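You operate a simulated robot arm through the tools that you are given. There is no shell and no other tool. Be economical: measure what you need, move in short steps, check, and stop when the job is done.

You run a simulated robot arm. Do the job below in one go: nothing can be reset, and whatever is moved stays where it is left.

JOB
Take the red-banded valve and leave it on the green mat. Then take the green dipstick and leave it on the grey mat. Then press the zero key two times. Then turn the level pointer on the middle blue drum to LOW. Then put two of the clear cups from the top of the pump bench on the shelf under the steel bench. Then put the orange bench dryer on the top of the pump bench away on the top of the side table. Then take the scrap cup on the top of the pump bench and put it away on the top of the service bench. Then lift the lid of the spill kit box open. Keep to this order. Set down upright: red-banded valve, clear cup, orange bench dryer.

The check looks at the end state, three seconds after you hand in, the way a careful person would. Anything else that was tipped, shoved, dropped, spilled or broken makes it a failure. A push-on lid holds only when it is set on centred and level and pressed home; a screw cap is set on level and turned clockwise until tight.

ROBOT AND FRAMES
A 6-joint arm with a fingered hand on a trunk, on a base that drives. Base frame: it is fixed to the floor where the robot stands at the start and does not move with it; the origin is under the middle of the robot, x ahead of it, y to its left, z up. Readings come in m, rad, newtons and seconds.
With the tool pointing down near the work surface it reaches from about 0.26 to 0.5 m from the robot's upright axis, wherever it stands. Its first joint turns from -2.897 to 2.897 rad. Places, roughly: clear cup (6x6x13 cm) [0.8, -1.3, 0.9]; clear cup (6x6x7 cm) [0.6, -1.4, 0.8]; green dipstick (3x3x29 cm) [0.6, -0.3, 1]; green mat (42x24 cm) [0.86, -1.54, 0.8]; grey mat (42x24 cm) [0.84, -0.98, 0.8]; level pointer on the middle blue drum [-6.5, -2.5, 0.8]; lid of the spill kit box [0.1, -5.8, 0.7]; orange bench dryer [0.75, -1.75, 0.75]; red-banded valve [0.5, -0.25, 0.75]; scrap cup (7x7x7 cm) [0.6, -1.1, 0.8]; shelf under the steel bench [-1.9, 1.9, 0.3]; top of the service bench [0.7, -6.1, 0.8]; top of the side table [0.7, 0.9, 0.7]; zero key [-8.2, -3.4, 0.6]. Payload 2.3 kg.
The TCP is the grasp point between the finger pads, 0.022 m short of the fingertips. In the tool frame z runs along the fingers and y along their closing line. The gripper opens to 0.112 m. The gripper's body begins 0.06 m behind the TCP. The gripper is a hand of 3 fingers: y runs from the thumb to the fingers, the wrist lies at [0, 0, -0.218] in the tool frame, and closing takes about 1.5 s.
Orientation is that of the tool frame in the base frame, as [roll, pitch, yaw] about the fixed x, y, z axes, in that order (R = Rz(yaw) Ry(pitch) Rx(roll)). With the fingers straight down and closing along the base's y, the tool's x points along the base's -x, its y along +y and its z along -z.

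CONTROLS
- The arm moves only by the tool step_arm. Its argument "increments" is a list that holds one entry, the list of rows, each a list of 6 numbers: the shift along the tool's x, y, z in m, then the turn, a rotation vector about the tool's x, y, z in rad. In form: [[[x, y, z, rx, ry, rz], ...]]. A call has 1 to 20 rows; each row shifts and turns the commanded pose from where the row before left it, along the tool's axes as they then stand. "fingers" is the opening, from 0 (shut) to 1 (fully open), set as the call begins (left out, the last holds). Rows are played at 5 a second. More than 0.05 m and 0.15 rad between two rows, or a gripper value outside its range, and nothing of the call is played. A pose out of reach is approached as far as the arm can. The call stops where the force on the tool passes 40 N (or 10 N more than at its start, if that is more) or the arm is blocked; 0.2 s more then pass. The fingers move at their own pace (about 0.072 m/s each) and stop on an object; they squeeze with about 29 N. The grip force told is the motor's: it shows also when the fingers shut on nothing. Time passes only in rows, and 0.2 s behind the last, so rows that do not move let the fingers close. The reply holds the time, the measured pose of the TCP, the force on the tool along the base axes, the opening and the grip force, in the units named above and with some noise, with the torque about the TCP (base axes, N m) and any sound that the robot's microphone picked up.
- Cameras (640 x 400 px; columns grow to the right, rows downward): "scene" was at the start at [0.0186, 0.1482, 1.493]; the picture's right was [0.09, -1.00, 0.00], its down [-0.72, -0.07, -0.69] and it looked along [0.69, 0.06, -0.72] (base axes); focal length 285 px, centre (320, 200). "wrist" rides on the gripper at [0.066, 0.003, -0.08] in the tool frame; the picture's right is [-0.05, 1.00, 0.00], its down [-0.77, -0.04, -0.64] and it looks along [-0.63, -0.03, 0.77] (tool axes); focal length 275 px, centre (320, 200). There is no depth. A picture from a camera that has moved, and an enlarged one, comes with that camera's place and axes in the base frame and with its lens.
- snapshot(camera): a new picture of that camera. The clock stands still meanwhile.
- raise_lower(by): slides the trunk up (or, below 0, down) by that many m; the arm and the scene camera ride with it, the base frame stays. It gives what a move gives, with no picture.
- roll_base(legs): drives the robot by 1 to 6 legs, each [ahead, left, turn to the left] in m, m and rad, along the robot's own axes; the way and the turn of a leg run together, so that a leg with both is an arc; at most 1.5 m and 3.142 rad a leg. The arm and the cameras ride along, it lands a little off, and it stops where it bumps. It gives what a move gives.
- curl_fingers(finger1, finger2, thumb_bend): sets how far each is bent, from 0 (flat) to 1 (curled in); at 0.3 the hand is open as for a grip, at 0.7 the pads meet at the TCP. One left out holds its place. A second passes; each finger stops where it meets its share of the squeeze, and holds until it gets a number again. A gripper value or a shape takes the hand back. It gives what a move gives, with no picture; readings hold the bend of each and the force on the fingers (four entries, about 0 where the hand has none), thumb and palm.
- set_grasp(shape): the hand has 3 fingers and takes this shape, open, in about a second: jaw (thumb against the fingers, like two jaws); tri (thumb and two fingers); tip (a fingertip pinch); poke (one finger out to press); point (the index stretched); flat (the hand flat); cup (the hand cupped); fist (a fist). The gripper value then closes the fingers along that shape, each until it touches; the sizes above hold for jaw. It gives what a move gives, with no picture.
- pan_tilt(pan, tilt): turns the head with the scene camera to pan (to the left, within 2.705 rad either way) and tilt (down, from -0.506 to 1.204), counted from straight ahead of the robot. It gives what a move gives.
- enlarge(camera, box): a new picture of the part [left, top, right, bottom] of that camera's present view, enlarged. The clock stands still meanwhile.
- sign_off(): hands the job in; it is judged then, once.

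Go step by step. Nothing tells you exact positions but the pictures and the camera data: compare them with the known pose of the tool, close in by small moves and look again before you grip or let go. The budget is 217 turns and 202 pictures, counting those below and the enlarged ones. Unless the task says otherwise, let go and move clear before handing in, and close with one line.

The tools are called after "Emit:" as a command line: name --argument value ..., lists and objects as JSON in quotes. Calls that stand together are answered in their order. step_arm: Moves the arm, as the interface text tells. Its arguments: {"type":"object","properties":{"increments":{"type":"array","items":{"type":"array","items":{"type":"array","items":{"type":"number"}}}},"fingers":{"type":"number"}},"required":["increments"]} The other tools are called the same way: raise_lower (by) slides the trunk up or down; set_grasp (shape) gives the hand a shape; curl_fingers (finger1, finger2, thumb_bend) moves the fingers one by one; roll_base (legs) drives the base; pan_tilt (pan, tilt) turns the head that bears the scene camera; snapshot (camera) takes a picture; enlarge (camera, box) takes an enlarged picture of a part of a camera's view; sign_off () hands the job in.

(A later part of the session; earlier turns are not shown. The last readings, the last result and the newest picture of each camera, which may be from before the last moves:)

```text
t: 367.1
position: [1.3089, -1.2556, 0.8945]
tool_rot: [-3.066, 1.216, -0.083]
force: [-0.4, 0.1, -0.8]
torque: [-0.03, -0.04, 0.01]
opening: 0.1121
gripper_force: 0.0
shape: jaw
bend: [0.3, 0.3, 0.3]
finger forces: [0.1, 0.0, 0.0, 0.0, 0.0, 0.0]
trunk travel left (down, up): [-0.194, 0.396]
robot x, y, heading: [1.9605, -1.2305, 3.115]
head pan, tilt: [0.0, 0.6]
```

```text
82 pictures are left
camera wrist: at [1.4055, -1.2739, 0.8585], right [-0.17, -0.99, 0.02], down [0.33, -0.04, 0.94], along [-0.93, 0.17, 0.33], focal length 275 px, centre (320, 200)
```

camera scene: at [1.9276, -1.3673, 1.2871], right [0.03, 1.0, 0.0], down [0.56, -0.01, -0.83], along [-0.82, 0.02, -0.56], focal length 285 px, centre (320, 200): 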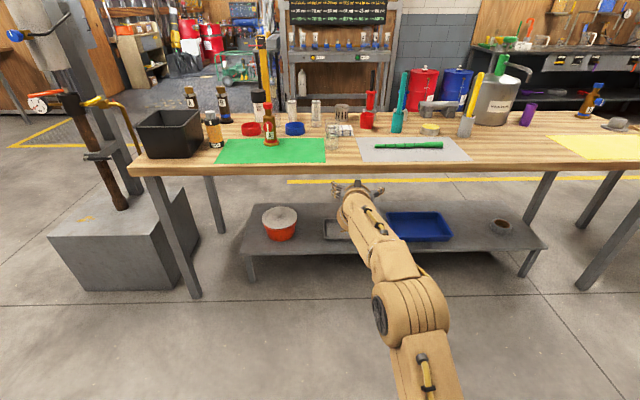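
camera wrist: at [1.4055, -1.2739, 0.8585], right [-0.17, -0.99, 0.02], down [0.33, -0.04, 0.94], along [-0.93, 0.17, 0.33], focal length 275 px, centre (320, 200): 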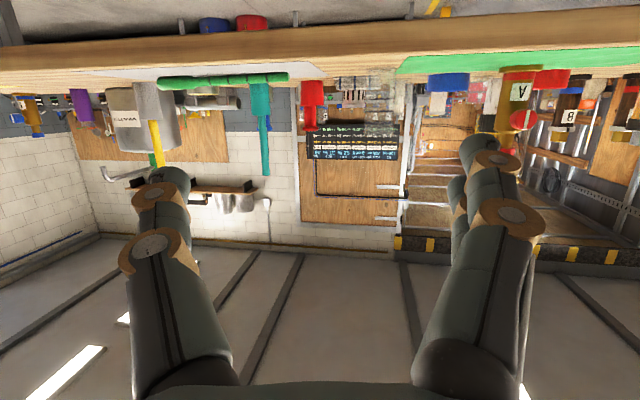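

I straighten the hand, close in on the tall clear cup and look with the wrist camera.

Emit:
step_arm --increments '[[[0, 0, 0, -0.136, 0, -0.05], [0, 0, 0, 0, 0.1, 0]]]' --fingers 1

Emit:
roll_base --legs '[[0.27, 0.01, 0.025]]'

Emit:
raise_lower --by -0.02

Emit:
snapshot --camera "wrist"

Emit:
enlarge --camera "scene" --box '[200, 110, 440, 250]'

```text
t: 367.7
position: [1.3105, -1.2552, 0.8954]
tool_rot: [-3.082, 1.115, 0.042]
force: [1.0, 0.5, 0.4]
torque: [0.01, -0.02, 0.01]
opening: 0.1122
gripper_force: 0.0
shape: jaw
bend: [0.3, 0.3, 0.3]
finger forces: [0.0, 0.0, 0.0, 0.0, 0.1, 0.0]
trunk travel left (down, up): [-0.194, 0.396]
robot x, y, heading: [1.9626, -1.2286, 3.11]
head pan, tilt: [0.0, 0.6]
```

```text
t: 369.6
position: [1.0411, -1.2788, 0.8948]
tool_rot: [-3.083, 1.114, 0.066]
force: [0.3, -0.2, -0.1]
torque: [-0.03, 0.01, 0.04]
opening: 0.1119
gripper_force: 0.1
shape: jaw
bend: [0.3, 0.3, 0.3]
finger forces: [0.0, 0.2, 0.1, 0.0, 0.0, 0.0]
trunk travel left (down, up): [-0.194, 0.396]
robot x, y, heading: [1.69, -1.2314, 3.138]
head pan, tilt: [0.0, 0.6]
```

```text
t: 370.3
position: [1.0414, -1.2787, 0.8743]
tool_rot: [-3.083, 1.115, 0.066]
force: [-0.4, 0.7, 0.4]
torque: [0.02, -0.02, 0.01]
opening: 0.112
gripper_force: 0.0
shape: jaw
bend: [0.3, 0.3, 0.3]
finger forces: [0.0, 0.0, 0.0, 0.0, 0.0, 0.1]
trunk travel left (down, up): [-0.174, 0.416]
robot x, y, heading: [1.6912, -1.2341, 3.142]
head pan, tilt: [0.0, 0.6]
```

```text
81 pictures are left
camera wrist: at [1.1423, -1.2802, 0.8492], right [-0.01, -1.0, 0.02], down [0.23, 0.01, 0.97], along [-0.97, 0.01, 0.23], focal length 275 px, centre (320, 200)
```

wrist: 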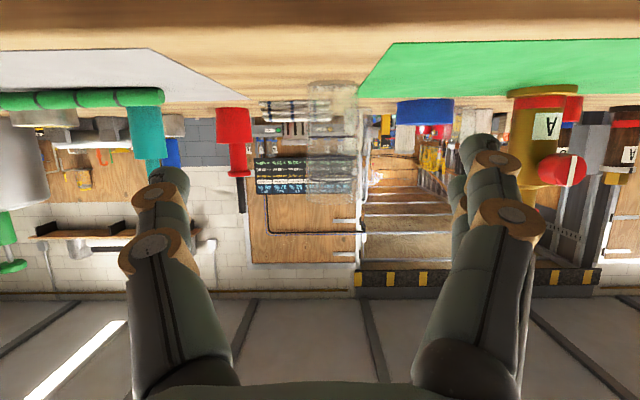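

```text
2.67 times, centred on (320, 180) of scene
camera zoom: at [1.6624, -1.3745, 1.267], right [0.0, 1.0, 0.0], down [0.56, 0.0, -0.83], along [-0.83, 0.0, -0.56], focal length 760 px, centre (320, 253)
```

zoom: 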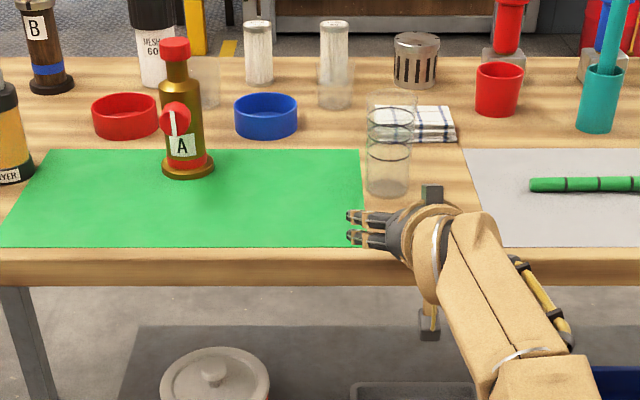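

Tall cup at about (0.82,-1.291). I trim and drive in around it.

Emit:
roll_base --legs '[[0.215, 0.013, 0]]'

Emit:
snapshot --camera "wrist"

```text
t: 372.0
position: [0.8277, -1.2924, 0.875]
tool_rot: [-3.083, 1.115, 0.072]
force: [-0.8, -0.2, 0.5]
torque: [-0.01, -0.05, 0.02]
opening: 0.1118
gripper_force: 0.0
shape: jaw
bend: [0.3, 0.3, 0.3]
finger forces: [0.0, 0.0, 0.0, 0.0, 0.1, 0.0]
trunk travel left (down, up): [-0.174, 0.416]
robot x, y, heading: [1.4783, -1.2464, -3.137]
head pan, tilt: [0.0, 0.6]
```

```text
79 pictures are left
camera wrist: at [0.9281, -1.2945, 0.8491], right [-0.01, -1.0, 0.02], down [0.23, 0.01, 0.97], along [-0.97, 0.01, 0.23], focal length 275 px, centre (320, 200)
```

wrist: 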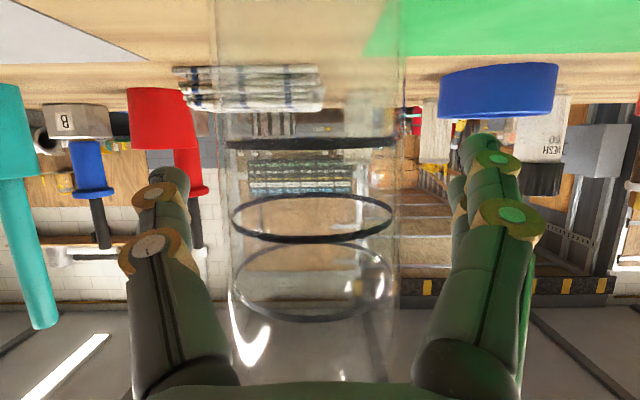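

Cup centred between the fingers. I close.

Emit:
step_arm --increments '[[[0, 0, 0, 0, 0, 0], [0, 0, 0, 0, 0, 0], [0, 0, 0, 0, 0, 0], [0, 0, 0, 0, 0, 0], [0, 0, 0, 0, 0, 0], [0, 0, 0, 0, 0, 0], [0, 0, 0, 0, 0, 0]]]' --fingers 0.3

Emit:
raise_lower --by 0.12

Emit:
snapshot --camera "wrist"

```text
t: 373.6
position: [0.8281, -1.2929, 0.8749]
tool_rot: [-3.081, 1.113, 0.07]
force: [0.2, -0.4, 0.3]
torque: [-0.02, 0.02, -0.01]
opening: 0.0206
gripper_force: 29.2
shape: jaw
bend: [0.76, 0.75, 0.77]
finger forces: [10.4, 21.2, 0.0, 0.1, 29.3, 0.0]
trunk travel left (down, up): [-0.174, 0.416]
robot x, y, heading: [1.4752, -1.2463, -3.138]
head pan, tilt: [0.0, 0.6]
```

```text
t: 375.1
position: [0.8266, -1.2921, 0.9945]
tool_rot: [-3.081, 1.113, 0.07]
force: [0.0, -0.5, -1.3]
torque: [0.0, 0.01, 0.01]
opening: 0.0203
gripper_force: 29.7
shape: jaw
bend: [0.76, 0.75, 0.77]
finger forces: [10.5, 21.2, 0.0, 0.1, 29.2, 0.0]
trunk travel left (down, up): [-0.294, 0.296]
robot x, y, heading: [1.4767, -1.2454, -3.136]
head pan, tilt: [0.0, 0.6]
```

```text
78 pictures are left
camera wrist: at [0.9281, -1.2946, 0.9691], right [-0.01, -1.0, 0.02], down [0.23, 0.01, 0.97], along [-0.97, 0.01, 0.23], focal length 275 px, centre (320, 200)
```

wrist: 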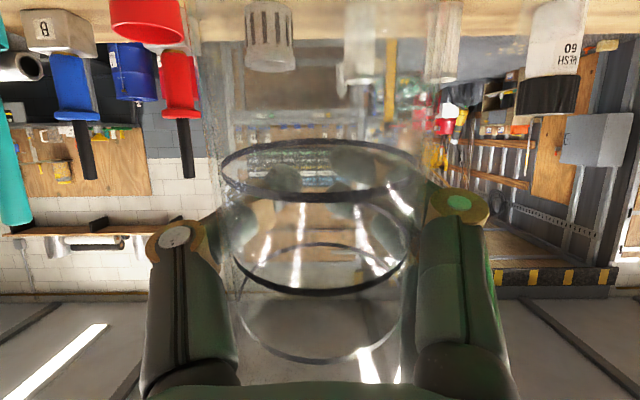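

Emit:
enlarge --camera "scene" --box '[280, 90, 460, 210]'

```text
3.33 times, centred on (370, 150) of scene
camera zoom: at [1.4484, -1.3874, 1.387], right [0.0, 1.0, 0.0], down [0.57, 0.0, -0.82], along [-0.82, 0.0, -0.57], focal length 950 px, centre (153, 367)
```

zoom: 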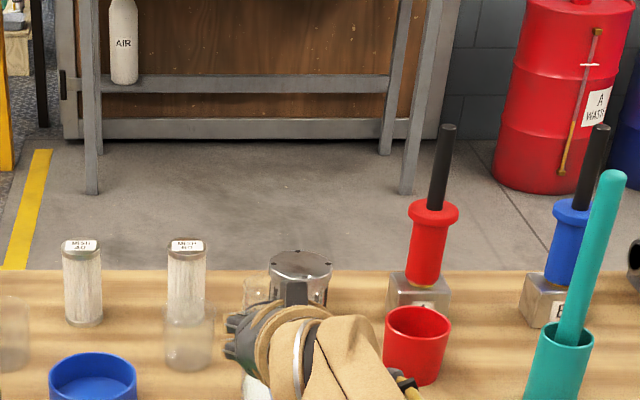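

The cup is held. I lift more, back off, and check the left-hand route round the side table to the steel bench.

Emit:
raise_lower --by 0.1

Emit:
roll_base --legs '[[-0.35, 0, 0], [0, -1.3, 0]]'

Emit:
pan_tilt --pan -0.5 --tilt 0.4

Emit:
snapshot --camera "scene"

```text
t: 376.4
position: [0.8274, -1.2948, 1.0932]
tool_rot: [-3.082, 1.114, 0.07]
force: [0.0, 0.0, 0.6]
torque: [-0.03, 0.02, 0.01]
opening: 0.0203
gripper_force: 29.4
shape: jaw
bend: [0.76, 0.75, 0.77]
finger forces: [10.4, 21.2, 0.1, 0.0, 29.2, 0.0]
trunk travel left (down, up): [-0.394, 0.196]
robot x, y, heading: [1.4769, -1.2428, -3.142]
head pan, tilt: [0.0, 0.6]
```

```text
t: 384.9
position: [1.1843, 0.0255, 1.0946]
tool_rot: [-3.081, 1.115, 0.062]
force: [0.5, -0.9, 0.9]
torque: [0.0, 0.04, -0.05]
opening: 0.0204
gripper_force: 28.8
shape: jaw
bend: [0.76, 0.75, 0.77]
finger forces: [10.5, 21.2, 0.0, 0.1, 29.1, 0.0]
trunk travel left (down, up): [-0.394, 0.196]
robot x, y, heading: [1.835, 0.0674, 3.138]
head pan, tilt: [0.0, 0.6]
```

```text
t: 385.8
position: [1.1856, 0.0265, 1.0952]
tool_rot: [-3.082, 1.112, 0.062]
force: [0.4, 0.8, -0.3]
torque: [-0.02, -0.01, 0.03]
opening: 0.0203
gripper_force: 28.9
shape: jaw
bend: [0.76, 0.75, 0.77]
finger forces: [10.5, 21.2, 0.0, 0.1, 29.0, 0.1]
trunk travel left (down, up): [-0.394, 0.196]
robot x, y, heading: [1.8348, 0.0687, 3.137]
head pan, tilt: [-0.499, 0.4]
```

```text
76 pictures are left
camera scene: at [1.8119, -0.0277, 1.5053], right [0.48, 0.88, 0.0], down [0.34, -0.19, -0.92], along [-0.81, 0.44, -0.39], focal length 285 px, centre (320, 200)
```

scene: 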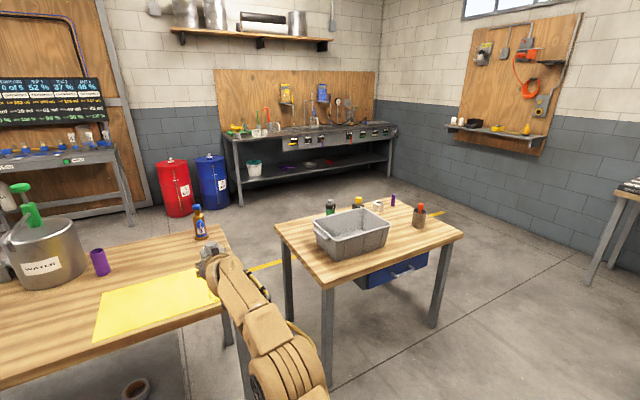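

The left route is free. I drive round the side table toward the steel bench.

Emit:
roll_base --legs '[[0, -1.0, 0], [0, -0.95, 0], [1.2, 0, 0], [1.2, 0, 0]]'

Emit:
pan_tilt --pan 0 --tilt 0.6

Emit:
snapshot --camera "scene"

```text
t: 407.1
position: [-1.2409, 1.9384, 1.0934]
tool_rot: [-3.083, 1.113, 0.074]
force: [0.9, 0.1, 0.0]
torque: [-0.03, 0.03, 0.0]
opening: 0.0204
gripper_force: 28.6
shape: jaw
bend: [0.76, 0.75, 0.77]
finger forces: [10.3, 21.2, 0.0, 0.0, 29.2, 0.1]
trunk travel left (down, up): [-0.394, 0.196]
robot x, y, heading: [-0.594, 1.9839, -3.141]
head pan, tilt: [-0.499, 0.4]
```

```text
t: 408.0
position: [-1.2402, 1.9374, 1.0947]
tool_rot: [-3.081, 1.114, 0.073]
force: [-0.5, 0.5, -0.6]
torque: [0.03, 0.02, 0.01]
opening: 0.0202
gripper_force: 29.1
shape: jaw
bend: [0.76, 0.75, 0.77]
finger forces: [10.3, 21.2, 0.1, 0.0, 29.1, 0.1]
trunk travel left (down, up): [-0.394, 0.196]
robot x, y, heading: [-0.5915, 1.988, -3.136]
head pan, tilt: [0.0, 0.6]
```

```text
75 pictures are left
camera scene: at [-0.6196, 1.8464, 1.4871], right [0.0, 1.0, 0.0], down [0.56, 0.0, -0.83], along [-0.83, 0.0, -0.56], focal length 285 px, centre (320, 200)
```

scene: 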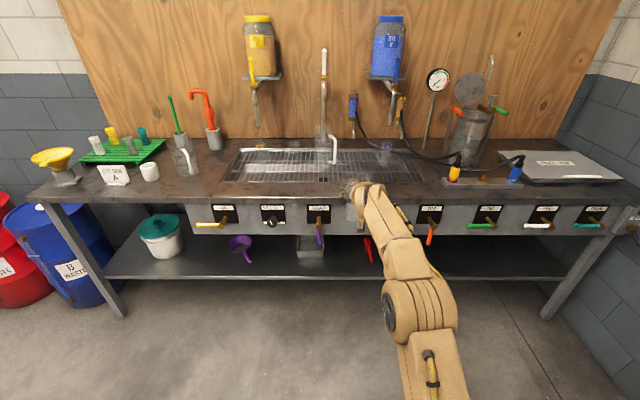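

The steel bench's under-shelf has free room on the right part. I move right, lower the trunk fully, and look under the bench.

Emit:
roll_base --legs '[[0, -0.42, 0]]'

Emit:
raise_lower --by -0.39

Emit:
snapshot --camera "scene"

```text
t: 410.6
position: [-1.2403, 2.3738, 1.0939]
tool_rot: [-3.083, 1.114, 0.061]
force: [0.0, -0.7, -0.2]
torque: [-0.02, 0.06, 0.01]
opening: 0.02
gripper_force: 28.7
shape: jaw
bend: [0.76, 0.75, 0.77]
finger forces: [10.2, 21.2, 0.0, 0.0, 29.1, 0.1]
trunk travel left (down, up): [-0.394, 0.196]
robot x, y, heading: [-0.5922, 2.4181, 3.142]
head pan, tilt: [0.0, 0.6]
```

```text
t: 414.4
position: [-1.2415, 2.3748, 0.7042]
tool_rot: [-3.082, 1.113, 0.062]
force: [-0.4, 0.4, -0.2]
torque: [-0.01, 0.01, -0.01]
opening: 0.0199
gripper_force: 28.9
shape: jaw
bend: [0.76, 0.75, 0.77]
finger forces: [10.2, 21.2, 0.1, 0.0, 29.1, 0.1]
trunk travel left (down, up): [-0.004, 0.586]
robot x, y, heading: [-0.5915, 2.4159, 3.133]
head pan, tilt: [0.0, 0.6]
```

```text
74 pictures are left
camera scene: at [-0.621, 2.2752, 1.0971], right [0.01, 1.0, 0.0], down [0.56, 0.0, -0.83], along [-0.83, 0.0, -0.56], focal length 285 px, centre (320, 200)
```

scene: 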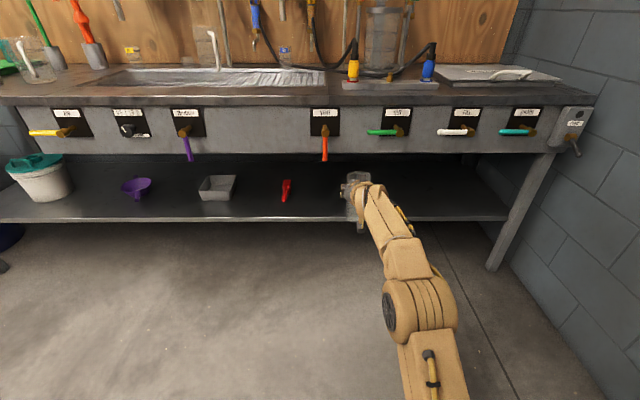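

Shelf front edge at x≈-1.646, z≈0.294; the spot right of the red item is free. I lower the arm outside the bench to shelf height.

Emit:
step_arm --increments '[[[0.0385, 0, 0.0189, 0, 0, 0], [0.0385, 0, 0.0189, 0, 0, 0], [0.0385, 0, 0.0189, 0, 0, 0], [0.0385, 0, 0.0189, 0, 0, 0], [0.0385, 0, 0.0189, 0, 0, 0], [0.0385, 0, 0.0189, 0, 0, 0], [0.0385, 0, 0.0189, 0, 0, 0]]]'

Emit:
snapshot --camera "wrist"

```text
t: 416.0
position: [-1.25, 2.3749, 0.4044]
tool_rot: [-3.078, 1.112, 0.061]
force: [0.5, -0.1, -0.4]
torque: [0.03, 0.01, 0.0]
opening: 0.0197
gripper_force: 28.8
shape: jaw
bend: [0.76, 0.75, 0.78]
finger forces: [9.3, 20.4, 0.1, 0.0, 27.9, 0.0]
out of reach, approached as far as the arm can: row 5, 6
trunk travel left (down, up): [-0.004, 0.586]
robot x, y, heading: [-0.5867, 2.4141, 3.135]
head pan, tilt: [0.0, 0.6]
```

```text
73 pictures are left
camera wrist: at [-1.1491, 2.3721, 0.3792], right [-0.02, -1.0, 0.01], down [0.23, 0.01, 0.97], along [-0.97, 0.02, 0.23], focal length 275 px, centre (320, 200)
```

wrist: 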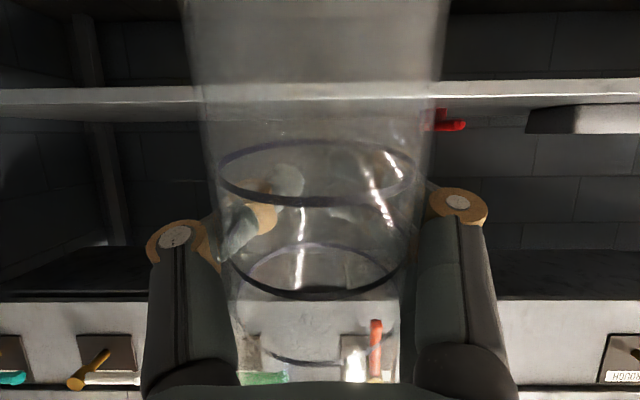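

I raise 3 cm for clearance and drive in over the shelf.

Emit:
raise_lower --by 0.035

Emit:
roll_base --legs '[[0, -0.05, 0.006], [0.52, 0, 0]]'

Emit:
snapshot --camera "scene"

Emit:
snapshot --camera "wrist"

```text
t: 416.8
position: [-1.2498, 2.3752, 0.4381]
tool_rot: [-3.079, 1.111, 0.06]
force: [0.0, 0.2, 0.0]
torque: [0.03, 0.01, -0.01]
opening: 0.0198
gripper_force: 28.7
shape: jaw
bend: [0.76, 0.75, 0.78]
finger forces: [9.5, 20.5, 0.0, 0.0, 27.9, 0.0]
trunk travel left (down, up): [-0.039, 0.551]
robot x, y, heading: [-0.5903, 2.4134, 3.135]
head pan, tilt: [0.0, 0.6]
```

```text
t: 420.3
position: [-1.7688, 2.4244, 0.4402]
tool_rot: [-3.08, 1.111, 0.065]
force: [0.6, 1.0, -0.1]
torque: [0.0, 0.01, -0.03]
opening: 0.0196
gripper_force: 28.8
shape: jaw
bend: [0.76, 0.75, 0.78]
finger forces: [9.4, 20.4, 0.0, 0.0, 27.9, 0.1]
trunk travel left (down, up): [-0.039, 0.551]
robot x, y, heading: [-1.1117, 2.4662, 3.137]
head pan, tilt: [0.0, 0.6]
```

```text
72 pictures are left
camera scene: at [-1.1396, 2.3271, 1.1321], right [0.0, 1.0, 0.0], down [0.56, 0.0, -0.83], along [-0.83, 0.0, -0.56], focal length 285 px, centre (320, 200)
```

scene: 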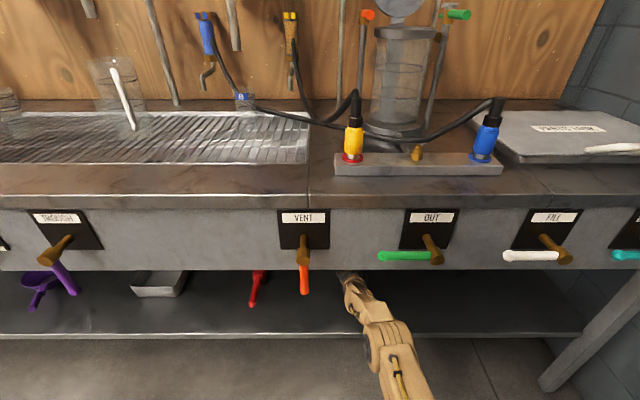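

```text
71 pictures are left
camera wrist: at [-1.668, 2.4226, 0.4148], right [-0.01, -1.0, 0.01], down [0.23, 0.01, 0.97], along [-0.97, 0.02, 0.23], focal length 275 px, centre (320, 200)
```

wrist: 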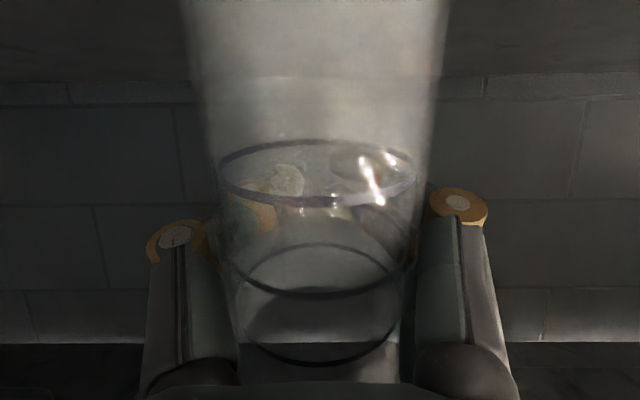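

Inside. I lower in small steps until contact.

Emit:
raise_lower --by -0.035

Emit:
step_arm --increments '[[[0.009, 0, 0.0044, 0, 0, 0], [0.0045, 0, 0.0022, 0, 0, 0]]]'

Emit:
step_arm --increments '[[[0.0036, 0, 0.0018, 0, 0, 0], [0.0036, 0, 0.0018, 0, 0, 0]]]'

```text
t: 421.1
position: [-1.7688, 2.4251, 0.405]
tool_rot: [-3.079, 1.111, 0.067]
force: [-0.6, 0.4, -0.1]
torque: [0.0, 0.01, -0.03]
opening: 0.02
gripper_force: 29.4
shape: jaw
bend: [0.76, 0.75, 0.78]
finger forces: [9.4, 20.5, 0.0, 0.0, 28.0, 0.1]
trunk travel left (down, up): [-0.004, 0.586]
robot x, y, heading: [-1.1097, 2.4681, 3.138]
head pan, tilt: [0.0, 0.6]
```

```text
t: 421.7
position: [-1.7705, 2.4267, 0.3952]
tool_rot: [-3.081, 1.125, 0.062]
force: [-2.1, 0.4, 27.2]
torque: [-0.07, -0.16, -0.06]
opening: 0.0198
gripper_force: 28.4
shape: jaw
bend: [0.77, 0.75, 0.78]
finger forces: [9.2, 19.9, 0.1, 0.0, 27.4, 0.0]
trunk travel left (down, up): [-0.004, 0.586]
robot x, y, heading: [-1.1086, 2.466, 3.138]
head pan, tilt: [0.0, 0.6]
```

```text
t: 422.3
position: [-1.7674, 2.4251, 0.3848]
tool_rot: [-3.08, 1.115, 0.065]
force: [0.3, 2.6, 26.3]
torque: [0.05, -0.36, 0.08]
opening: 0.0153
gripper_force: 28.8
shape: jaw
bend: [0.78, 0.76, 0.79]
finger forces: [8.0, 21.4, 0.1, 0.0, 34.1, 0.2]
trunk travel left (down, up): [-0.004, 0.586]
robot x, y, heading: [-1.115, 2.4683, 3.136]
head pan, tilt: [0.0, 0.6]
```

Contact on the shelf. I ease up 4 mm, open the hand and back out.

Emit:
step_arm --increments '[[[-0.0036, 0, -0.0018, 0, 0, 0], [0, 0, 0, 0, 0, 0]]]'

Emit:
step_arm --increments '[[[0, 0, 0, 0, 0, 0], [0, 0, 0, 0, 0, 0], [0, 0, 0, 0, 0, 0], [0, 0, 0, 0, 0, 0], [0, 0, 0, 0, 0, 0], [0, 0, 0, 0, 0, 0], [0, 0, 0, 0, 0, 0]]]' --fingers 1

Emit:
snapshot --camera "wrist"

```text
t: 422.9
position: [-1.7677, 2.4241, 0.3863]
tool_rot: [-3.08, 1.111, 0.065]
force: [-0.9, 2.5, 9.2]
torque: [0.15, -0.03, 0.06]
opening: 0.0154
gripper_force: 29.0
shape: jaw
bend: [0.78, 0.76, 0.79]
finger forces: [8.1, 21.5, 0.1, 0.1, 34.6, 0.1]
trunk travel left (down, up): [-0.004, 0.586]
robot x, y, heading: [-1.1099, 2.4672, 3.136]
head pan, tilt: [0.0, 0.6]
```

```text
t: 424.5
position: [-1.7684, 2.4248, 0.3872]
tool_rot: [-3.078, 1.111, 0.063]
force: [0.4, 0.3, -0.2]
torque: [-0.02, -0.01, 0.01]
opening: 0.112
gripper_force: 0.0
shape: jaw
bend: [0.3, 0.3, 0.3]
finger forces: [0.1, 0.0, 0.0, 0.0, 0.1, 0.1]
trunk travel left (down, up): [-0.004, 0.586]
robot x, y, heading: [-1.1066, 2.4691, 3.14]
head pan, tilt: [0.0, 0.6]
```

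```text
70 pictures are left
camera wrist: at [-1.6678, 2.423, 0.3611], right [-0.01, -1.0, 0.01], down [0.23, 0.01, 0.97], along [-0.97, 0.02, 0.23], focal length 275 px, centre (320, 200)
```

wrist: 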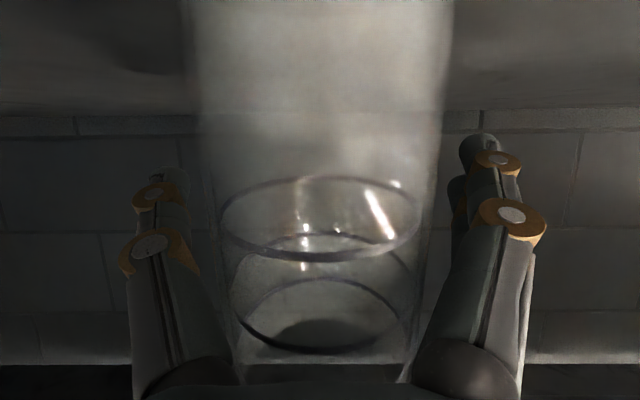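

The cup stands. I back out and check it from outside.

Emit:
roll_base --legs '[[-0.5, 0, 0]]'

Emit:
snapshot --camera "wrist"

```text
t: 427.4
position: [-1.2698, 2.4218, 0.3852]
tool_rot: [-3.079, 1.112, 0.07]
force: [0.0, -0.8, -0.3]
torque: [0.0, 0.04, 0.0]
opening: 0.1118
gripper_force: 0.0
shape: jaw
bend: [0.3, 0.3, 0.3]
finger forces: [0.0, 0.0, 0.0, 0.1, 0.0, 0.0]
trunk travel left (down, up): [-0.004, 0.586]
robot x, y, heading: [-0.6107, 2.4708, -3.142]
head pan, tilt: [0.0, 0.6]
```

```text
69 pictures are left
camera wrist: at [-1.17, 2.4201, 0.361], right [-0.01, -1.0, 0.01], down [0.23, 0.01, 0.97], along [-0.97, 0.01, 0.23], focal length 275 px, centre (320, 200)
```

wrist: 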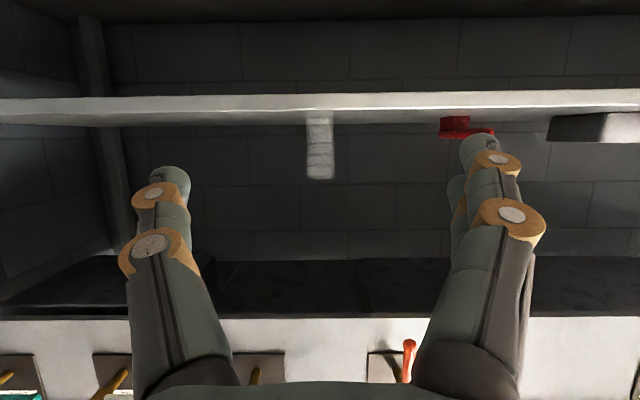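

First cup is placed. I return to the back of the pump bench for the short clear cup at about (0.574,-1.344), raising the arm on the way.

Emit:
raise_lower --by 0.36

Emit:
step_arm --increments '[[[-0.0385, 0, -0.0189, 0, 0, 0], [-0.0385, 0, -0.0189, 0, 0, 0], [-0.0385, 0, -0.0189, 0, 0, 0], [-0.0385, 0, -0.0189, 0, 0, 0], [0, 0, 0, -0.05, 0, -0.02], [0, 0, 0, 0, 0.14, 0]]]'

Emit:
roll_base --legs '[[0, 0.45, 0], [-1.2, 0, 0], [-1.2, 0, 0], [0, 1.5, 0], [0, 1.4, 0], [0, 0.35, 0]]'

Emit:
snapshot --camera "wrist"

Emit:
enlarge --camera "scene" --box '[160, 90, 480, 290]'

```text
t: 430.9
position: [-1.2715, 2.4214, 0.7451]
tool_rot: [-3.08, 1.111, 0.069]
force: [-0.3, -0.4, 0.9]
torque: [-0.01, 0.01, 0.02]
opening: 0.1118
gripper_force: 0.0
shape: jaw
bend: [0.3, 0.3, 0.3]
finger forces: [0.0, 0.0, 0.0, 0.1, 0.0, 0.0]
trunk travel left (down, up): [-0.364, 0.226]
robot x, y, heading: [-0.6121, 2.4684, -3.139]
head pan, tilt: [0.0, 0.6]
```

```text
t: 432.3
position: [-1.2735, 2.426, 0.9207]
tool_rot: [-3.037, 1.099, 0.097]
force: [-0.3, -1.0, 0.4]
torque: [0.0, 0.04, 0.0]
opening: 0.1118
gripper_force: 0.1
shape: jaw
bend: [0.3, 0.3, 0.3]
finger forces: [0.1, 0.0, 0.0, 0.1, 0.1, 0.1]
out of reach, approached as far as the arm can: row 6
trunk travel left (down, up): [-0.364, 0.226]
robot x, y, heading: [-0.6113, 2.47, -3.138]
head pan, tilt: [0.0, 0.6]
```

```text
t: 462.0
position: [1.2802, -1.269, 0.921]
tool_rot: [-3.036, 1.1, 0.142]
force: [-0.2, 0.3, 0.0]
torque: [0.01, 0.03, -0.01]
opening: 0.1121
gripper_force: 0.1
shape: jaw
bend: [0.3, 0.3, 0.3]
finger forces: [0.0, 0.0, 0.0, 0.0, 0.0, 0.0]
trunk travel left (down, up): [-0.364, 0.226]
robot x, y, heading: [1.9451, -1.1963, -3.094]
head pan, tilt: [0.0, 0.6]
```

```text
68 pictures are left
camera wrist: at [1.382, -1.2665, 0.8967], right [0.03, -1.0, -0.01], down [0.22, 0.0, 0.98], along [-0.98, -0.03, 0.22], focal length 275 px, centre (320, 200)
```

wrist: 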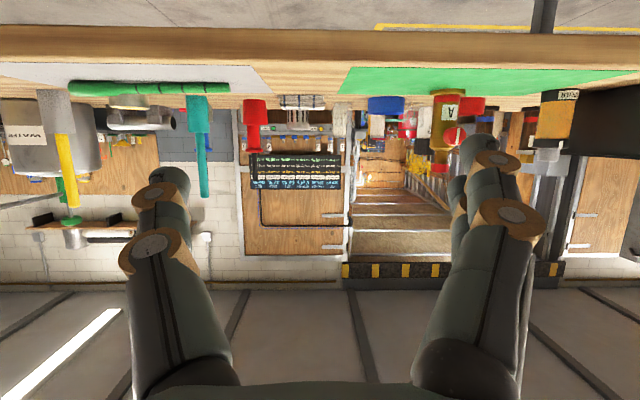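

```text
2.00 times, centred on (320, 190) of scene
camera zoom: at [1.9178, -1.3401, 1.457], right [-0.05, 1.0, 0.0], down [0.56, 0.03, -0.83], along [-0.82, -0.04, -0.56], focal length 570 px, centre (320, 220)
```

zoom: 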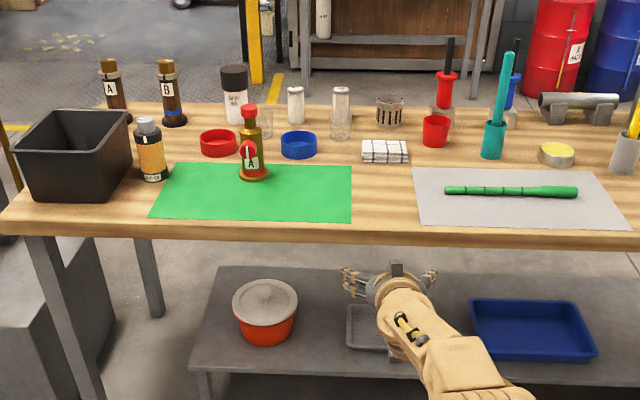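

I straighten the heading, line up with the short cup (y≈-1.345) and move in above the bench.

Emit:
roll_base --legs '[[0, 0, -0.047], [0.38, 0.107, 0]]'

Emit:
raise_lower --by -0.06

Emit:
snapshot --camera "wrist"

Emit:
enlarge --camera "scene" --box '[220, 70, 420, 220]'

```text
t: 464.9
position: [0.9012, -1.3416, 0.9215]
tool_rot: [-3.036, 1.098, 0.093]
force: [-0.1, -0.6, -0.2]
torque: [0.01, -0.02, -0.04]
opening: 0.112
gripper_force: 0.0
shape: jaw
bend: [0.3, 0.3, 0.3]
finger forces: [0.1, 0.0, 0.0, 0.0, 0.1, 0.0]
trunk travel left (down, up): [-0.364, 0.226]
robot x, y, heading: [1.5643, -1.3007, 3.14]
head pan, tilt: [0.0, 0.6]
```

```text
t: 465.9
position: [0.9028, -1.3412, 0.8611]
tool_rot: [-3.036, 1.1, 0.091]
force: [0.0, 0.9, 0.5]
torque: [0.0, 0.03, 0.0]
opening: 0.1119
gripper_force: 0.1
shape: jaw
bend: [0.3, 0.3, 0.3]
finger forces: [0.0, 0.1, 0.1, 0.0, 0.0, 0.0]
trunk travel left (down, up): [-0.304, 0.286]
robot x, y, heading: [1.5646, -1.3078, 3.136]
head pan, tilt: [0.0, 0.6]
```

```text
66 pictures are left
camera wrist: at [1.004, -1.3442, 0.8367], right [-0.02, -1.0, -0.01], down [0.22, -0.01, 0.98], along [-0.98, 0.02, 0.22], focal length 275 px, centre (320, 200)
```

wrist: 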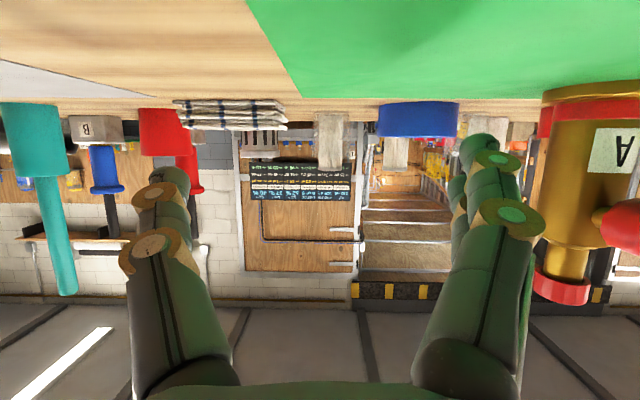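

```text
2.67 times, centred on (320, 145) of scene
camera zoom: at [1.5355, -1.4442, 1.397], right [0.0, 1.0, 0.0], down [0.56, 0.0, -0.83], along [-0.83, 0.0, -0.56], focal length 760 px, centre (320, 347)
```

zoom: 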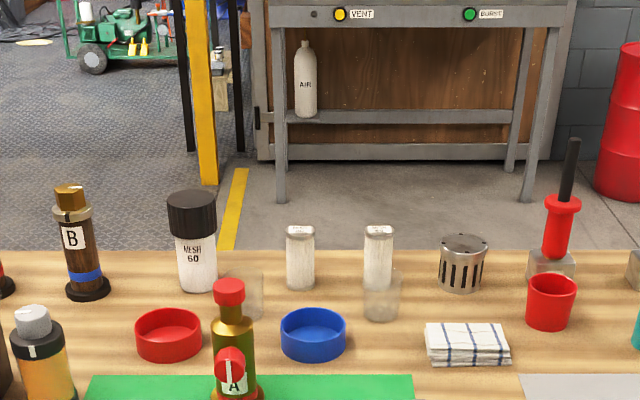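

Cup at (0.574,-1.354) between the blue bowl and the rag. I go over at higher level with a narrower opening and then descend onto it.

Emit:
raise_lower --by 0.06

Emit:
step_arm --increments '[[[0, 0, 0, 0, 0, 0], [0, 0, 0, 0, 0, 0], [0, 0, 0, 0, 0, 0]]]' --fingers 0.78

Emit:
roll_base --legs '[[0.32, 0.013, 0]]'

Emit:
snapshot --camera "wrist"

```text
t: 466.9
position: [0.9036, -1.341, 0.9209]
tool_rot: [-3.038, 1.098, 0.093]
force: [-0.7, -0.1, 0.4]
torque: [0.0, -0.02, -0.01]
opening: 0.1121
gripper_force: 0.1
shape: jaw
bend: [0.3, 0.3, 0.3]
finger forces: [0.1, 0.1, 0.0, 0.0, 0.0, 0.0]
trunk travel left (down, up): [-0.364, 0.226]
robot x, y, heading: [1.5657, -1.3082, 3.142]
head pan, tilt: [0.0, 0.6]
```

```text
t: 467.7
position: [0.9026, -1.3421, 0.9199]
tool_rot: [-3.037, 1.1, 0.091]
force: [-0.5, 0.2, -0.1]
torque: [-0.01, 0.01, 0.02]
opening: 0.0876
gripper_force: 0.1
shape: jaw
bend: [0.61, 0.61, 0.57]
finger forces: [0.0, 0.0, 0.0, 0.0, 0.0, 0.0]
trunk travel left (down, up): [-0.364, 0.226]
robot x, y, heading: [1.5661, -1.3025, 3.14]
head pan, tilt: [0.0, 0.6]
```

```text
t: 469.8
position: [0.5792, -1.3505, 0.92]
tool_rot: [-3.038, 1.096, 0.085]
force: [-0.3, 0.8, -0.1]
torque: [-0.02, -0.03, 0.0]
opening: 0.0876
gripper_force: 0.0
shape: jaw
bend: [0.61, 0.61, 0.57]
finger forces: [0.0, 0.0, 0.0, 0.0, 0.1, 0.0]
trunk travel left (down, up): [-0.364, 0.226]
robot x, y, heading: [1.2454, -1.3183, 3.137]
head pan, tilt: [0.0, 0.6]
```

```text
64 pictures are left
camera wrist: at [0.6811, -1.3538, 0.8964], right [-0.03, -1.0, -0.01], down [0.22, -0.01, 0.98], along [-0.98, 0.02, 0.22], focal length 275 px, centre (320, 200)
```

wrist: 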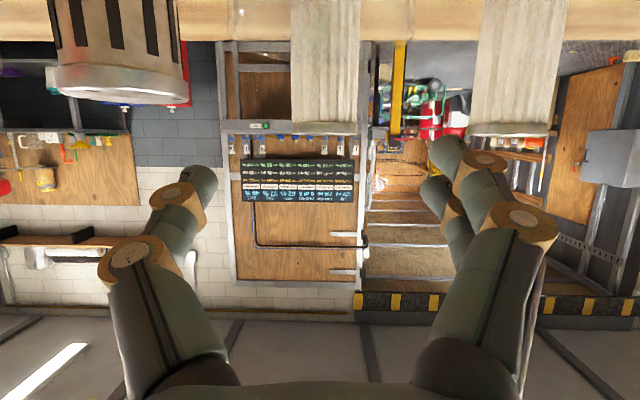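

Positioned over it. I descend in two steps with force checks.

Emit:
raise_lower --by -0.045

Emit:
raise_lower --by -0.025

Emit:
snapshot --camera "wrist"

```text
t: 470.7
position: [0.581, -1.351, 0.8756]
tool_rot: [-3.038, 1.098, 0.087]
force: [-0.1, -0.5, -0.4]
torque: [-0.02, 0.0, 0.03]
opening: 0.0875
gripper_force: 0.1
shape: jaw
bend: [0.61, 0.61, 0.57]
finger forces: [0.0, 0.0, 0.0, 0.0, 0.0, 0.1]
trunk travel left (down, up): [-0.319, 0.271]
robot x, y, heading: [1.2439, -1.3138, 3.134]
head pan, tilt: [0.0, 0.6]
```

```text
t: 471.4
position: [0.5813, -1.3506, 0.8516]
tool_rot: [-3.036, 1.1, 0.087]
force: [0.4, -0.1, 0.7]
torque: [-0.01, -0.01, -0.01]
opening: 0.0876
gripper_force: 0.0
shape: jaw
bend: [0.61, 0.61, 0.57]
finger forces: [0.0, 0.0, 0.0, 0.0, 0.0, 0.0]
trunk travel left (down, up): [-0.294, 0.296]
robot x, y, heading: [1.2395, -1.3139, 3.131]
head pan, tilt: [0.0, 0.6]
```

```text
63 pictures are left
camera wrist: at [0.6815, -1.3538, 0.8266], right [-0.03, -1.0, -0.01], down [0.22, -0.01, 0.98], along [-0.98, 0.02, 0.22], focal length 275 px, centre (320, 200)
```

wrist: 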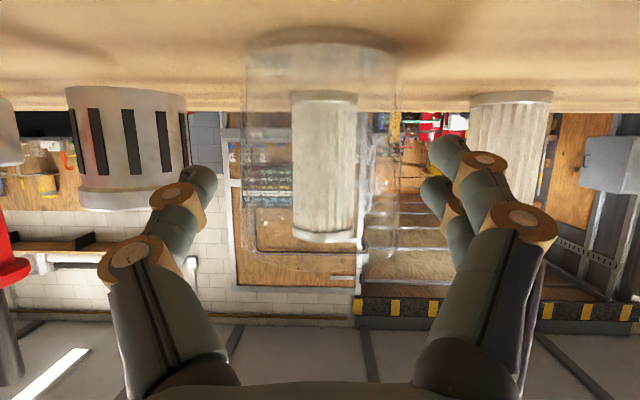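

Cup nicely between the fingers. Close.

Emit:
step_arm --increments '[[[0, 0, 0, 0, 0, 0], [0, 0, 0, 0, 0, 0], [0, 0, 0, 0, 0, 0], [0, 0, 0, 0, 0, 0], [0, 0, 0, 0, 0, 0], [0, 0, 0, 0, 0, 0]]]' --fingers 0.3

Emit:
raise_lower --by 0.1

Emit:
snapshot --camera "wrist"

```text
t: 472.8
position: [0.5805, -1.3495, 0.8503]
tool_rot: [-3.037, 1.1, 0.087]
force: [0.5, 0.3, -0.2]
torque: [0.01, 0.03, -0.03]
opening: 0.0419
gripper_force: 28.3
shape: jaw
bend: [0.73, 0.73, 0.73]
finger forces: [13.4, 13.8, 0.1, 0.0, 27.3, 0.0]
trunk travel left (down, up): [-0.294, 0.296]
robot x, y, heading: [1.2414, -1.3155, 3.134]
head pan, tilt: [0.0, 0.6]
```

```text
t: 474.1
position: [0.5793, -1.3521, 0.9501]
tool_rot: [-3.037, 1.099, 0.088]
force: [0.7, -0.4, 0.0]
torque: [-0.01, 0.01, -0.03]
opening: 0.0422
gripper_force: 28.9
shape: jaw
bend: [0.73, 0.73, 0.73]
finger forces: [13.3, 13.9, 0.1, 0.0, 27.2, 0.1]
trunk travel left (down, up): [-0.394, 0.196]
robot x, y, heading: [1.2429, -1.3145, 3.134]
head pan, tilt: [0.0, 0.6]
```

```text
62 pictures are left
camera wrist: at [0.6814, -1.3539, 0.9266], right [-0.03, -1.0, -0.01], down [0.22, -0.01, 0.98], along [-0.98, 0.02, 0.22], focal length 275 px, centre (320, 200)
```

wrist: 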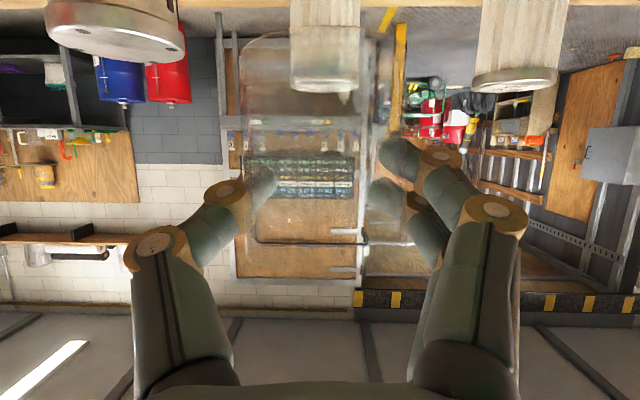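

Second cup lifted securely. I back off and carry it round to the steel bench.

Emit:
roll_base --legs '[[-0.55, 0, 0], [0, -1.5, 0], [0, -1.5, 0], [0, -0.4, 0.007], [1.2, 0, 0], [1.2, 0, 0]]'

Emit:
raise_lower --by -0.39

Emit:
snapshot --camera "wrist"

```text
t: 504.7
position: [-1.2623, 1.8967, 0.9514]
tool_rot: [-3.036, 1.099, 0.153]
force: [0.1, -0.1, -0.8]
torque: [0.0, -0.04, 0.0]
opening: 0.0422
gripper_force: 29.0
shape: jaw
bend: [0.73, 0.73, 0.73]
finger forces: [13.3, 14.0, 0.0, 0.1, 27.2, 0.0]
trunk travel left (down, up): [-0.394, 0.196]
robot x, y, heading: [-0.6027, 1.9758, -3.086]
head pan, tilt: [0.0, 0.6]
```

```text
t: 508.5
position: [-1.2627, 1.8973, 0.5607]
tool_rot: [-3.037, 1.097, 0.153]
force: [0.4, -0.1, -1.1]
torque: [-0.03, 0.0, 0.02]
opening: 0.0422
gripper_force: 29.5
shape: jaw
bend: [0.73, 0.73, 0.73]
finger forces: [13.3, 13.9, 0.0, 0.0, 27.3, 0.0]
trunk travel left (down, up): [-0.004, 0.586]
robot x, y, heading: [-0.5991, 1.9758, -3.084]
head pan, tilt: [0.0, 0.6]
```

```text
61 pictures are left
camera wrist: at [-1.1613, 1.9006, 0.5366], right [0.04, -1.0, -0.01], down [0.22, 0.0, 0.98], along [-0.98, -0.04, 0.22], focal length 275 px, centre (320, 200)
```

wrist: 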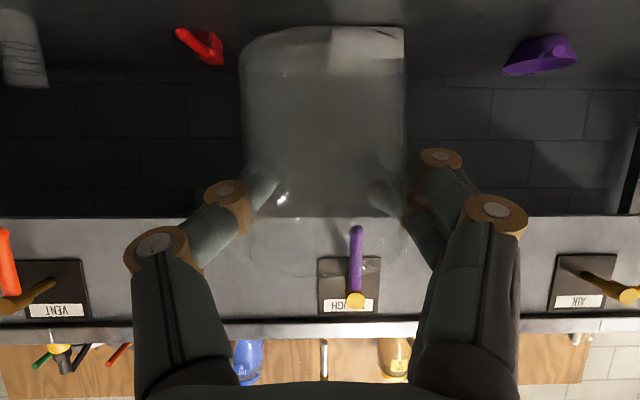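

I straighten, move right to the free spot beside the first cup, and lower the arm.

Emit:
roll_base --legs '[[0, 0, -0.057], [0, -0.68, 0]]'

Emit:
step_arm --increments '[[[0.0334, 0, 0.017, 0, 0, 0], [0.0334, 0, 0.017, 0, 0, 0], [0.0334, 0, 0.017, 0, 0, 0], [0.0334, 0, 0.017, 0, 0, 0]]]'

Emit:
snapshot --camera "scene"

```text
t: 512.7
position: [-1.269, 2.6256, 0.5606]
tool_rot: [-3.038, 1.099, 0.103]
force: [0.3, 0.8, -0.5]
torque: [0.02, 0.0, -0.03]
opening: 0.042
gripper_force: 28.6
shape: jaw
bend: [0.73, 0.73, 0.73]
finger forces: [13.3, 13.9, 0.0, 0.1, 27.3, 0.0]
trunk travel left (down, up): [-0.004, 0.586]
robot x, y, heading: [-0.6031, 2.6718, -3.136]
head pan, tilt: [0.0, 0.6]
```

```text
t: 513.7
position: [-1.2722, 2.6331, 0.4086]
tool_rot: [-3.036, 1.099, 0.102]
force: [0.1, -0.4, -0.1]
torque: [0.01, -0.02, 0.03]
opening: 0.0417
gripper_force: 29.1
shape: jaw
bend: [0.73, 0.73, 0.74]
finger forces: [13.3, 13.9, 0.0, 0.0, 26.8, 0.0]
trunk travel left (down, up): [-0.004, 0.586]
robot x, y, heading: [-0.6086, 2.6707, -3.133]
head pan, tilt: [0.0, 0.6]
```

```text
60 pictures are left
camera scene: at [-0.6354, 2.5306, 1.0971], right [-0.01, 1.0, 0.0], down [0.56, 0.01, -0.83], along [-0.83, -0.01, -0.56], focal length 285 px, centre (320, 200)
```

scene: 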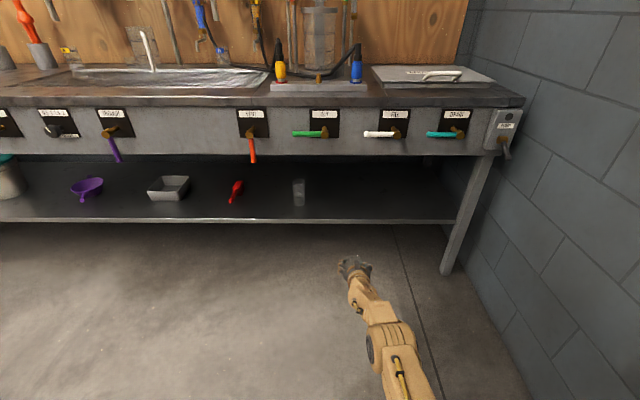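

First cup stands fine on the shelf. I drive in with the second.

Emit:
roll_base --legs '[[0.49, 0, -0.008]]'

Emit:
step_arm --increments '[[[0.009, 0, 0.0045, 0, 0, 0], [0.009, 0, 0.0045, 0, 0, 0]]]'

Emit:
step_arm --increments '[[[0.0054, 0, 0.0027, 0, 0, 0], [0, 0, 0, 0, 0, 0]]]'

Emit:
step_arm --increments '[[[0.0054, 0, 0.0027, 0, 0, 0], [0, 0, 0, 0, 0, 0]]]'

```text
t: 516.6
position: [-1.7581, 2.6294, 0.4095]
tool_rot: [-3.038, 1.099, 0.103]
force: [0.3, 0.5, -0.5]
torque: [-0.01, 0.0, 0.02]
opening: 0.0416
gripper_force: 29.2
shape: jaw
bend: [0.73, 0.73, 0.74]
finger forces: [13.3, 14.0, 0.0, 0.0, 26.9, 0.0]
trunk travel left (down, up): [-0.004, 0.586]
robot x, y, heading: [-1.0922, 2.665, -3.132]
head pan, tilt: [0.0, 0.6]
```

```text
t: 517.2
position: [-1.7586, 2.6296, 0.3883]
tool_rot: [-3.038, 1.099, 0.106]
force: [-0.3, -0.5, -0.8]
torque: [0.01, 0.03, 0.01]
opening: 0.042
gripper_force: 29.5
shape: jaw
bend: [0.73, 0.73, 0.74]
finger forces: [13.3, 14.0, 0.0, 0.0, 26.8, 0.0]
trunk travel left (down, up): [-0.004, 0.586]
robot x, y, heading: [-1.0913, 2.6664, -3.132]
head pan, tilt: [0.0, 0.6]
```

```text
t: 517.8
position: [-1.7562, 2.629, 0.3825]
tool_rot: [-3.039, 1.099, 0.102]
force: [0.4, -0.2, -0.5]
torque: [0.03, 0.03, 0.02]
opening: 0.0416
gripper_force: 29.0
shape: jaw
bend: [0.73, 0.73, 0.74]
finger forces: [13.2, 14.0, 0.1, 0.0, 26.9, 0.0]
trunk travel left (down, up): [-0.004, 0.586]
robot x, y, heading: [-1.0959, 2.6673, -3.135]
head pan, tilt: [0.0, 0.6]
```

```text
t: 518.4
position: [-1.7539, 2.6295, 0.3771]
tool_rot: [-3.036, 1.098, 0.106]
force: [0.2, 1.0, 0.1]
torque: [0.01, -0.01, 0.0]
opening: 0.0416
gripper_force: 28.9
shape: jaw
bend: [0.73, 0.73, 0.74]
finger forces: [13.2, 13.9, 0.0, 0.0, 26.8, 0.0]
trunk travel left (down, up): [-0.004, 0.586]
robot x, y, heading: [-1.0953, 2.6677, -3.134]
head pan, tilt: [0.0, 0.6]
```

Emit:
step_arm --increments '[[[0.0036, 0, 0.0018, 0, 0, 0], [0, 0, 0, 0, 0, 0]]]'

Emit:
step_arm --increments '[[[0.0036, 0, 0.0018, 0, 0, 0], [0, 0, 0, 0, 0, 0]]]'

```text
t: 519.0
position: [-1.7536, 2.6309, 0.375]
tool_rot: [-3.037, 1.099, 0.104]
force: [-0.2, -1.0, 2.7]
torque: [-0.1, 0.04, 0.01]
opening: 0.0417
gripper_force: 29.3
shape: jaw
bend: [0.73, 0.73, 0.74]
finger forces: [13.7, 13.9, 0.1, 0.0, 27.1, 0.0]
out of reach, approached as far as the arm can: row 1
trunk travel left (down, up): [-0.004, 0.586]
robot x, y, heading: [-1.0927, 2.6659, -3.133]
head pan, tilt: [0.0, 0.6]
```

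```text
t: 519.6
position: [-1.7528, 2.6311, 0.3738]
tool_rot: [-3.037, 1.104, 0.101]
force: [-6.2, 0.8, 16.5]
torque: [-0.4, 0.28, -0.14]
opening: 0.0416
gripper_force: 28.7
shape: jaw
bend: [0.73, 0.73, 0.74]
finger forces: [15.9, 14.5, 0.0, 0.0, 28.9, 0.0]
trunk travel left (down, up): [-0.004, 0.586]
robot x, y, heading: [-1.0929, 2.6632, -3.135]
head pan, tilt: [0.0, 0.6]
```

Contact. I release, back out and check both cups.

Emit:
step_arm --increments '[[[-0.0027, 0, -0.0013, 0, 0, 0], [0, 0, 0, 0, 0, 0]]]'

Emit:
step_arm --increments '[[[0, 0, 0, 0, 0, 0], [0, 0, 0, 0, 0, 0], [0, 0, 0, 0, 0, 0], [0, 0, 0, 0, 0, 0], [0, 0, 0, 0, 0, 0], [0, 0, 0, 0, 0, 0]]]' --fingers 0.9

Emit:
roll_base --legs '[[-0.5, 0, 0]]'

Emit:
snapshot --camera "wrist"

```text
t: 520.2
position: [-1.7528, 2.6318, 0.374]
tool_rot: [-3.037, 1.099, 0.102]
force: [-1.0, 1.5, 12.4]
torque: [-0.21, 0.13, -0.06]
opening: 0.0418
gripper_force: 28.8
shape: jaw
bend: [0.73, 0.73, 0.74]
finger forces: [14.0, 14.0, 0.0, 0.0, 28.5, 0.0]
trunk travel left (down, up): [-0.004, 0.586]
robot x, y, heading: [-1.0921, 2.6701, -3.131]
head pan, tilt: [0.0, 0.6]
```

```text
t: 521.6
position: [-1.7533, 2.6308, 0.3728]
tool_rot: [-3.036, 1.101, 0.104]
force: [-0.1, 0.2, 1.2]
torque: [0.01, 0.01, 0.03]
opening: 0.101
gripper_force: 0.1
shape: jaw
bend: [0.48, 0.48, 0.44]
finger forces: [0.0, 0.0, 0.0, 0.0, 0.0, 0.0]
trunk travel left (down, up): [-0.004, 0.586]
robot x, y, heading: [-1.0919, 2.6665, -3.135]
head pan, tilt: [0.0, 0.6]
```

```text
t: 524.6
position: [-1.2501, 2.6338, 0.3734]
tool_rot: [-3.037, 1.102, 0.112]
force: [-0.7, -0.8, -0.6]
torque: [-0.01, -0.02, 0.0]
opening: 0.1006
gripper_force: 0.0
shape: jaw
bend: [0.48, 0.48, 0.44]
finger forces: [0.0, 0.0, 0.1, 0.0, 0.1, 0.0]
trunk travel left (down, up): [-0.004, 0.586]
robot x, y, heading: [-0.5914, 2.6702, -3.125]
head pan, tilt: [0.0, 0.6]
```

```text
59 pictures are left
camera wrist: at [-1.1494, 2.6322, 0.3495], right [0.0, -1.0, -0.01], down [0.22, -0.01, 0.98], along [-0.98, 0.0, 0.22], focal length 275 px, centre (320, 200)
```

wrist: 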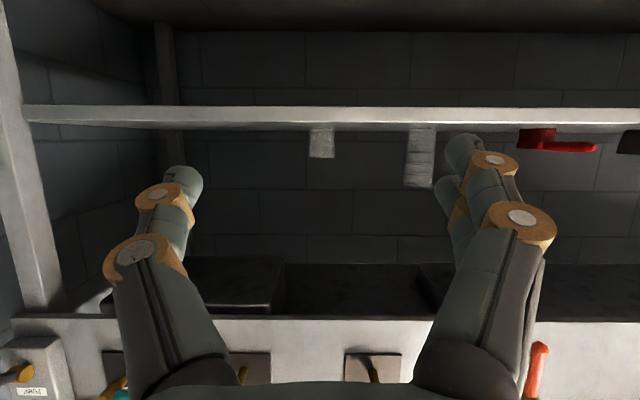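

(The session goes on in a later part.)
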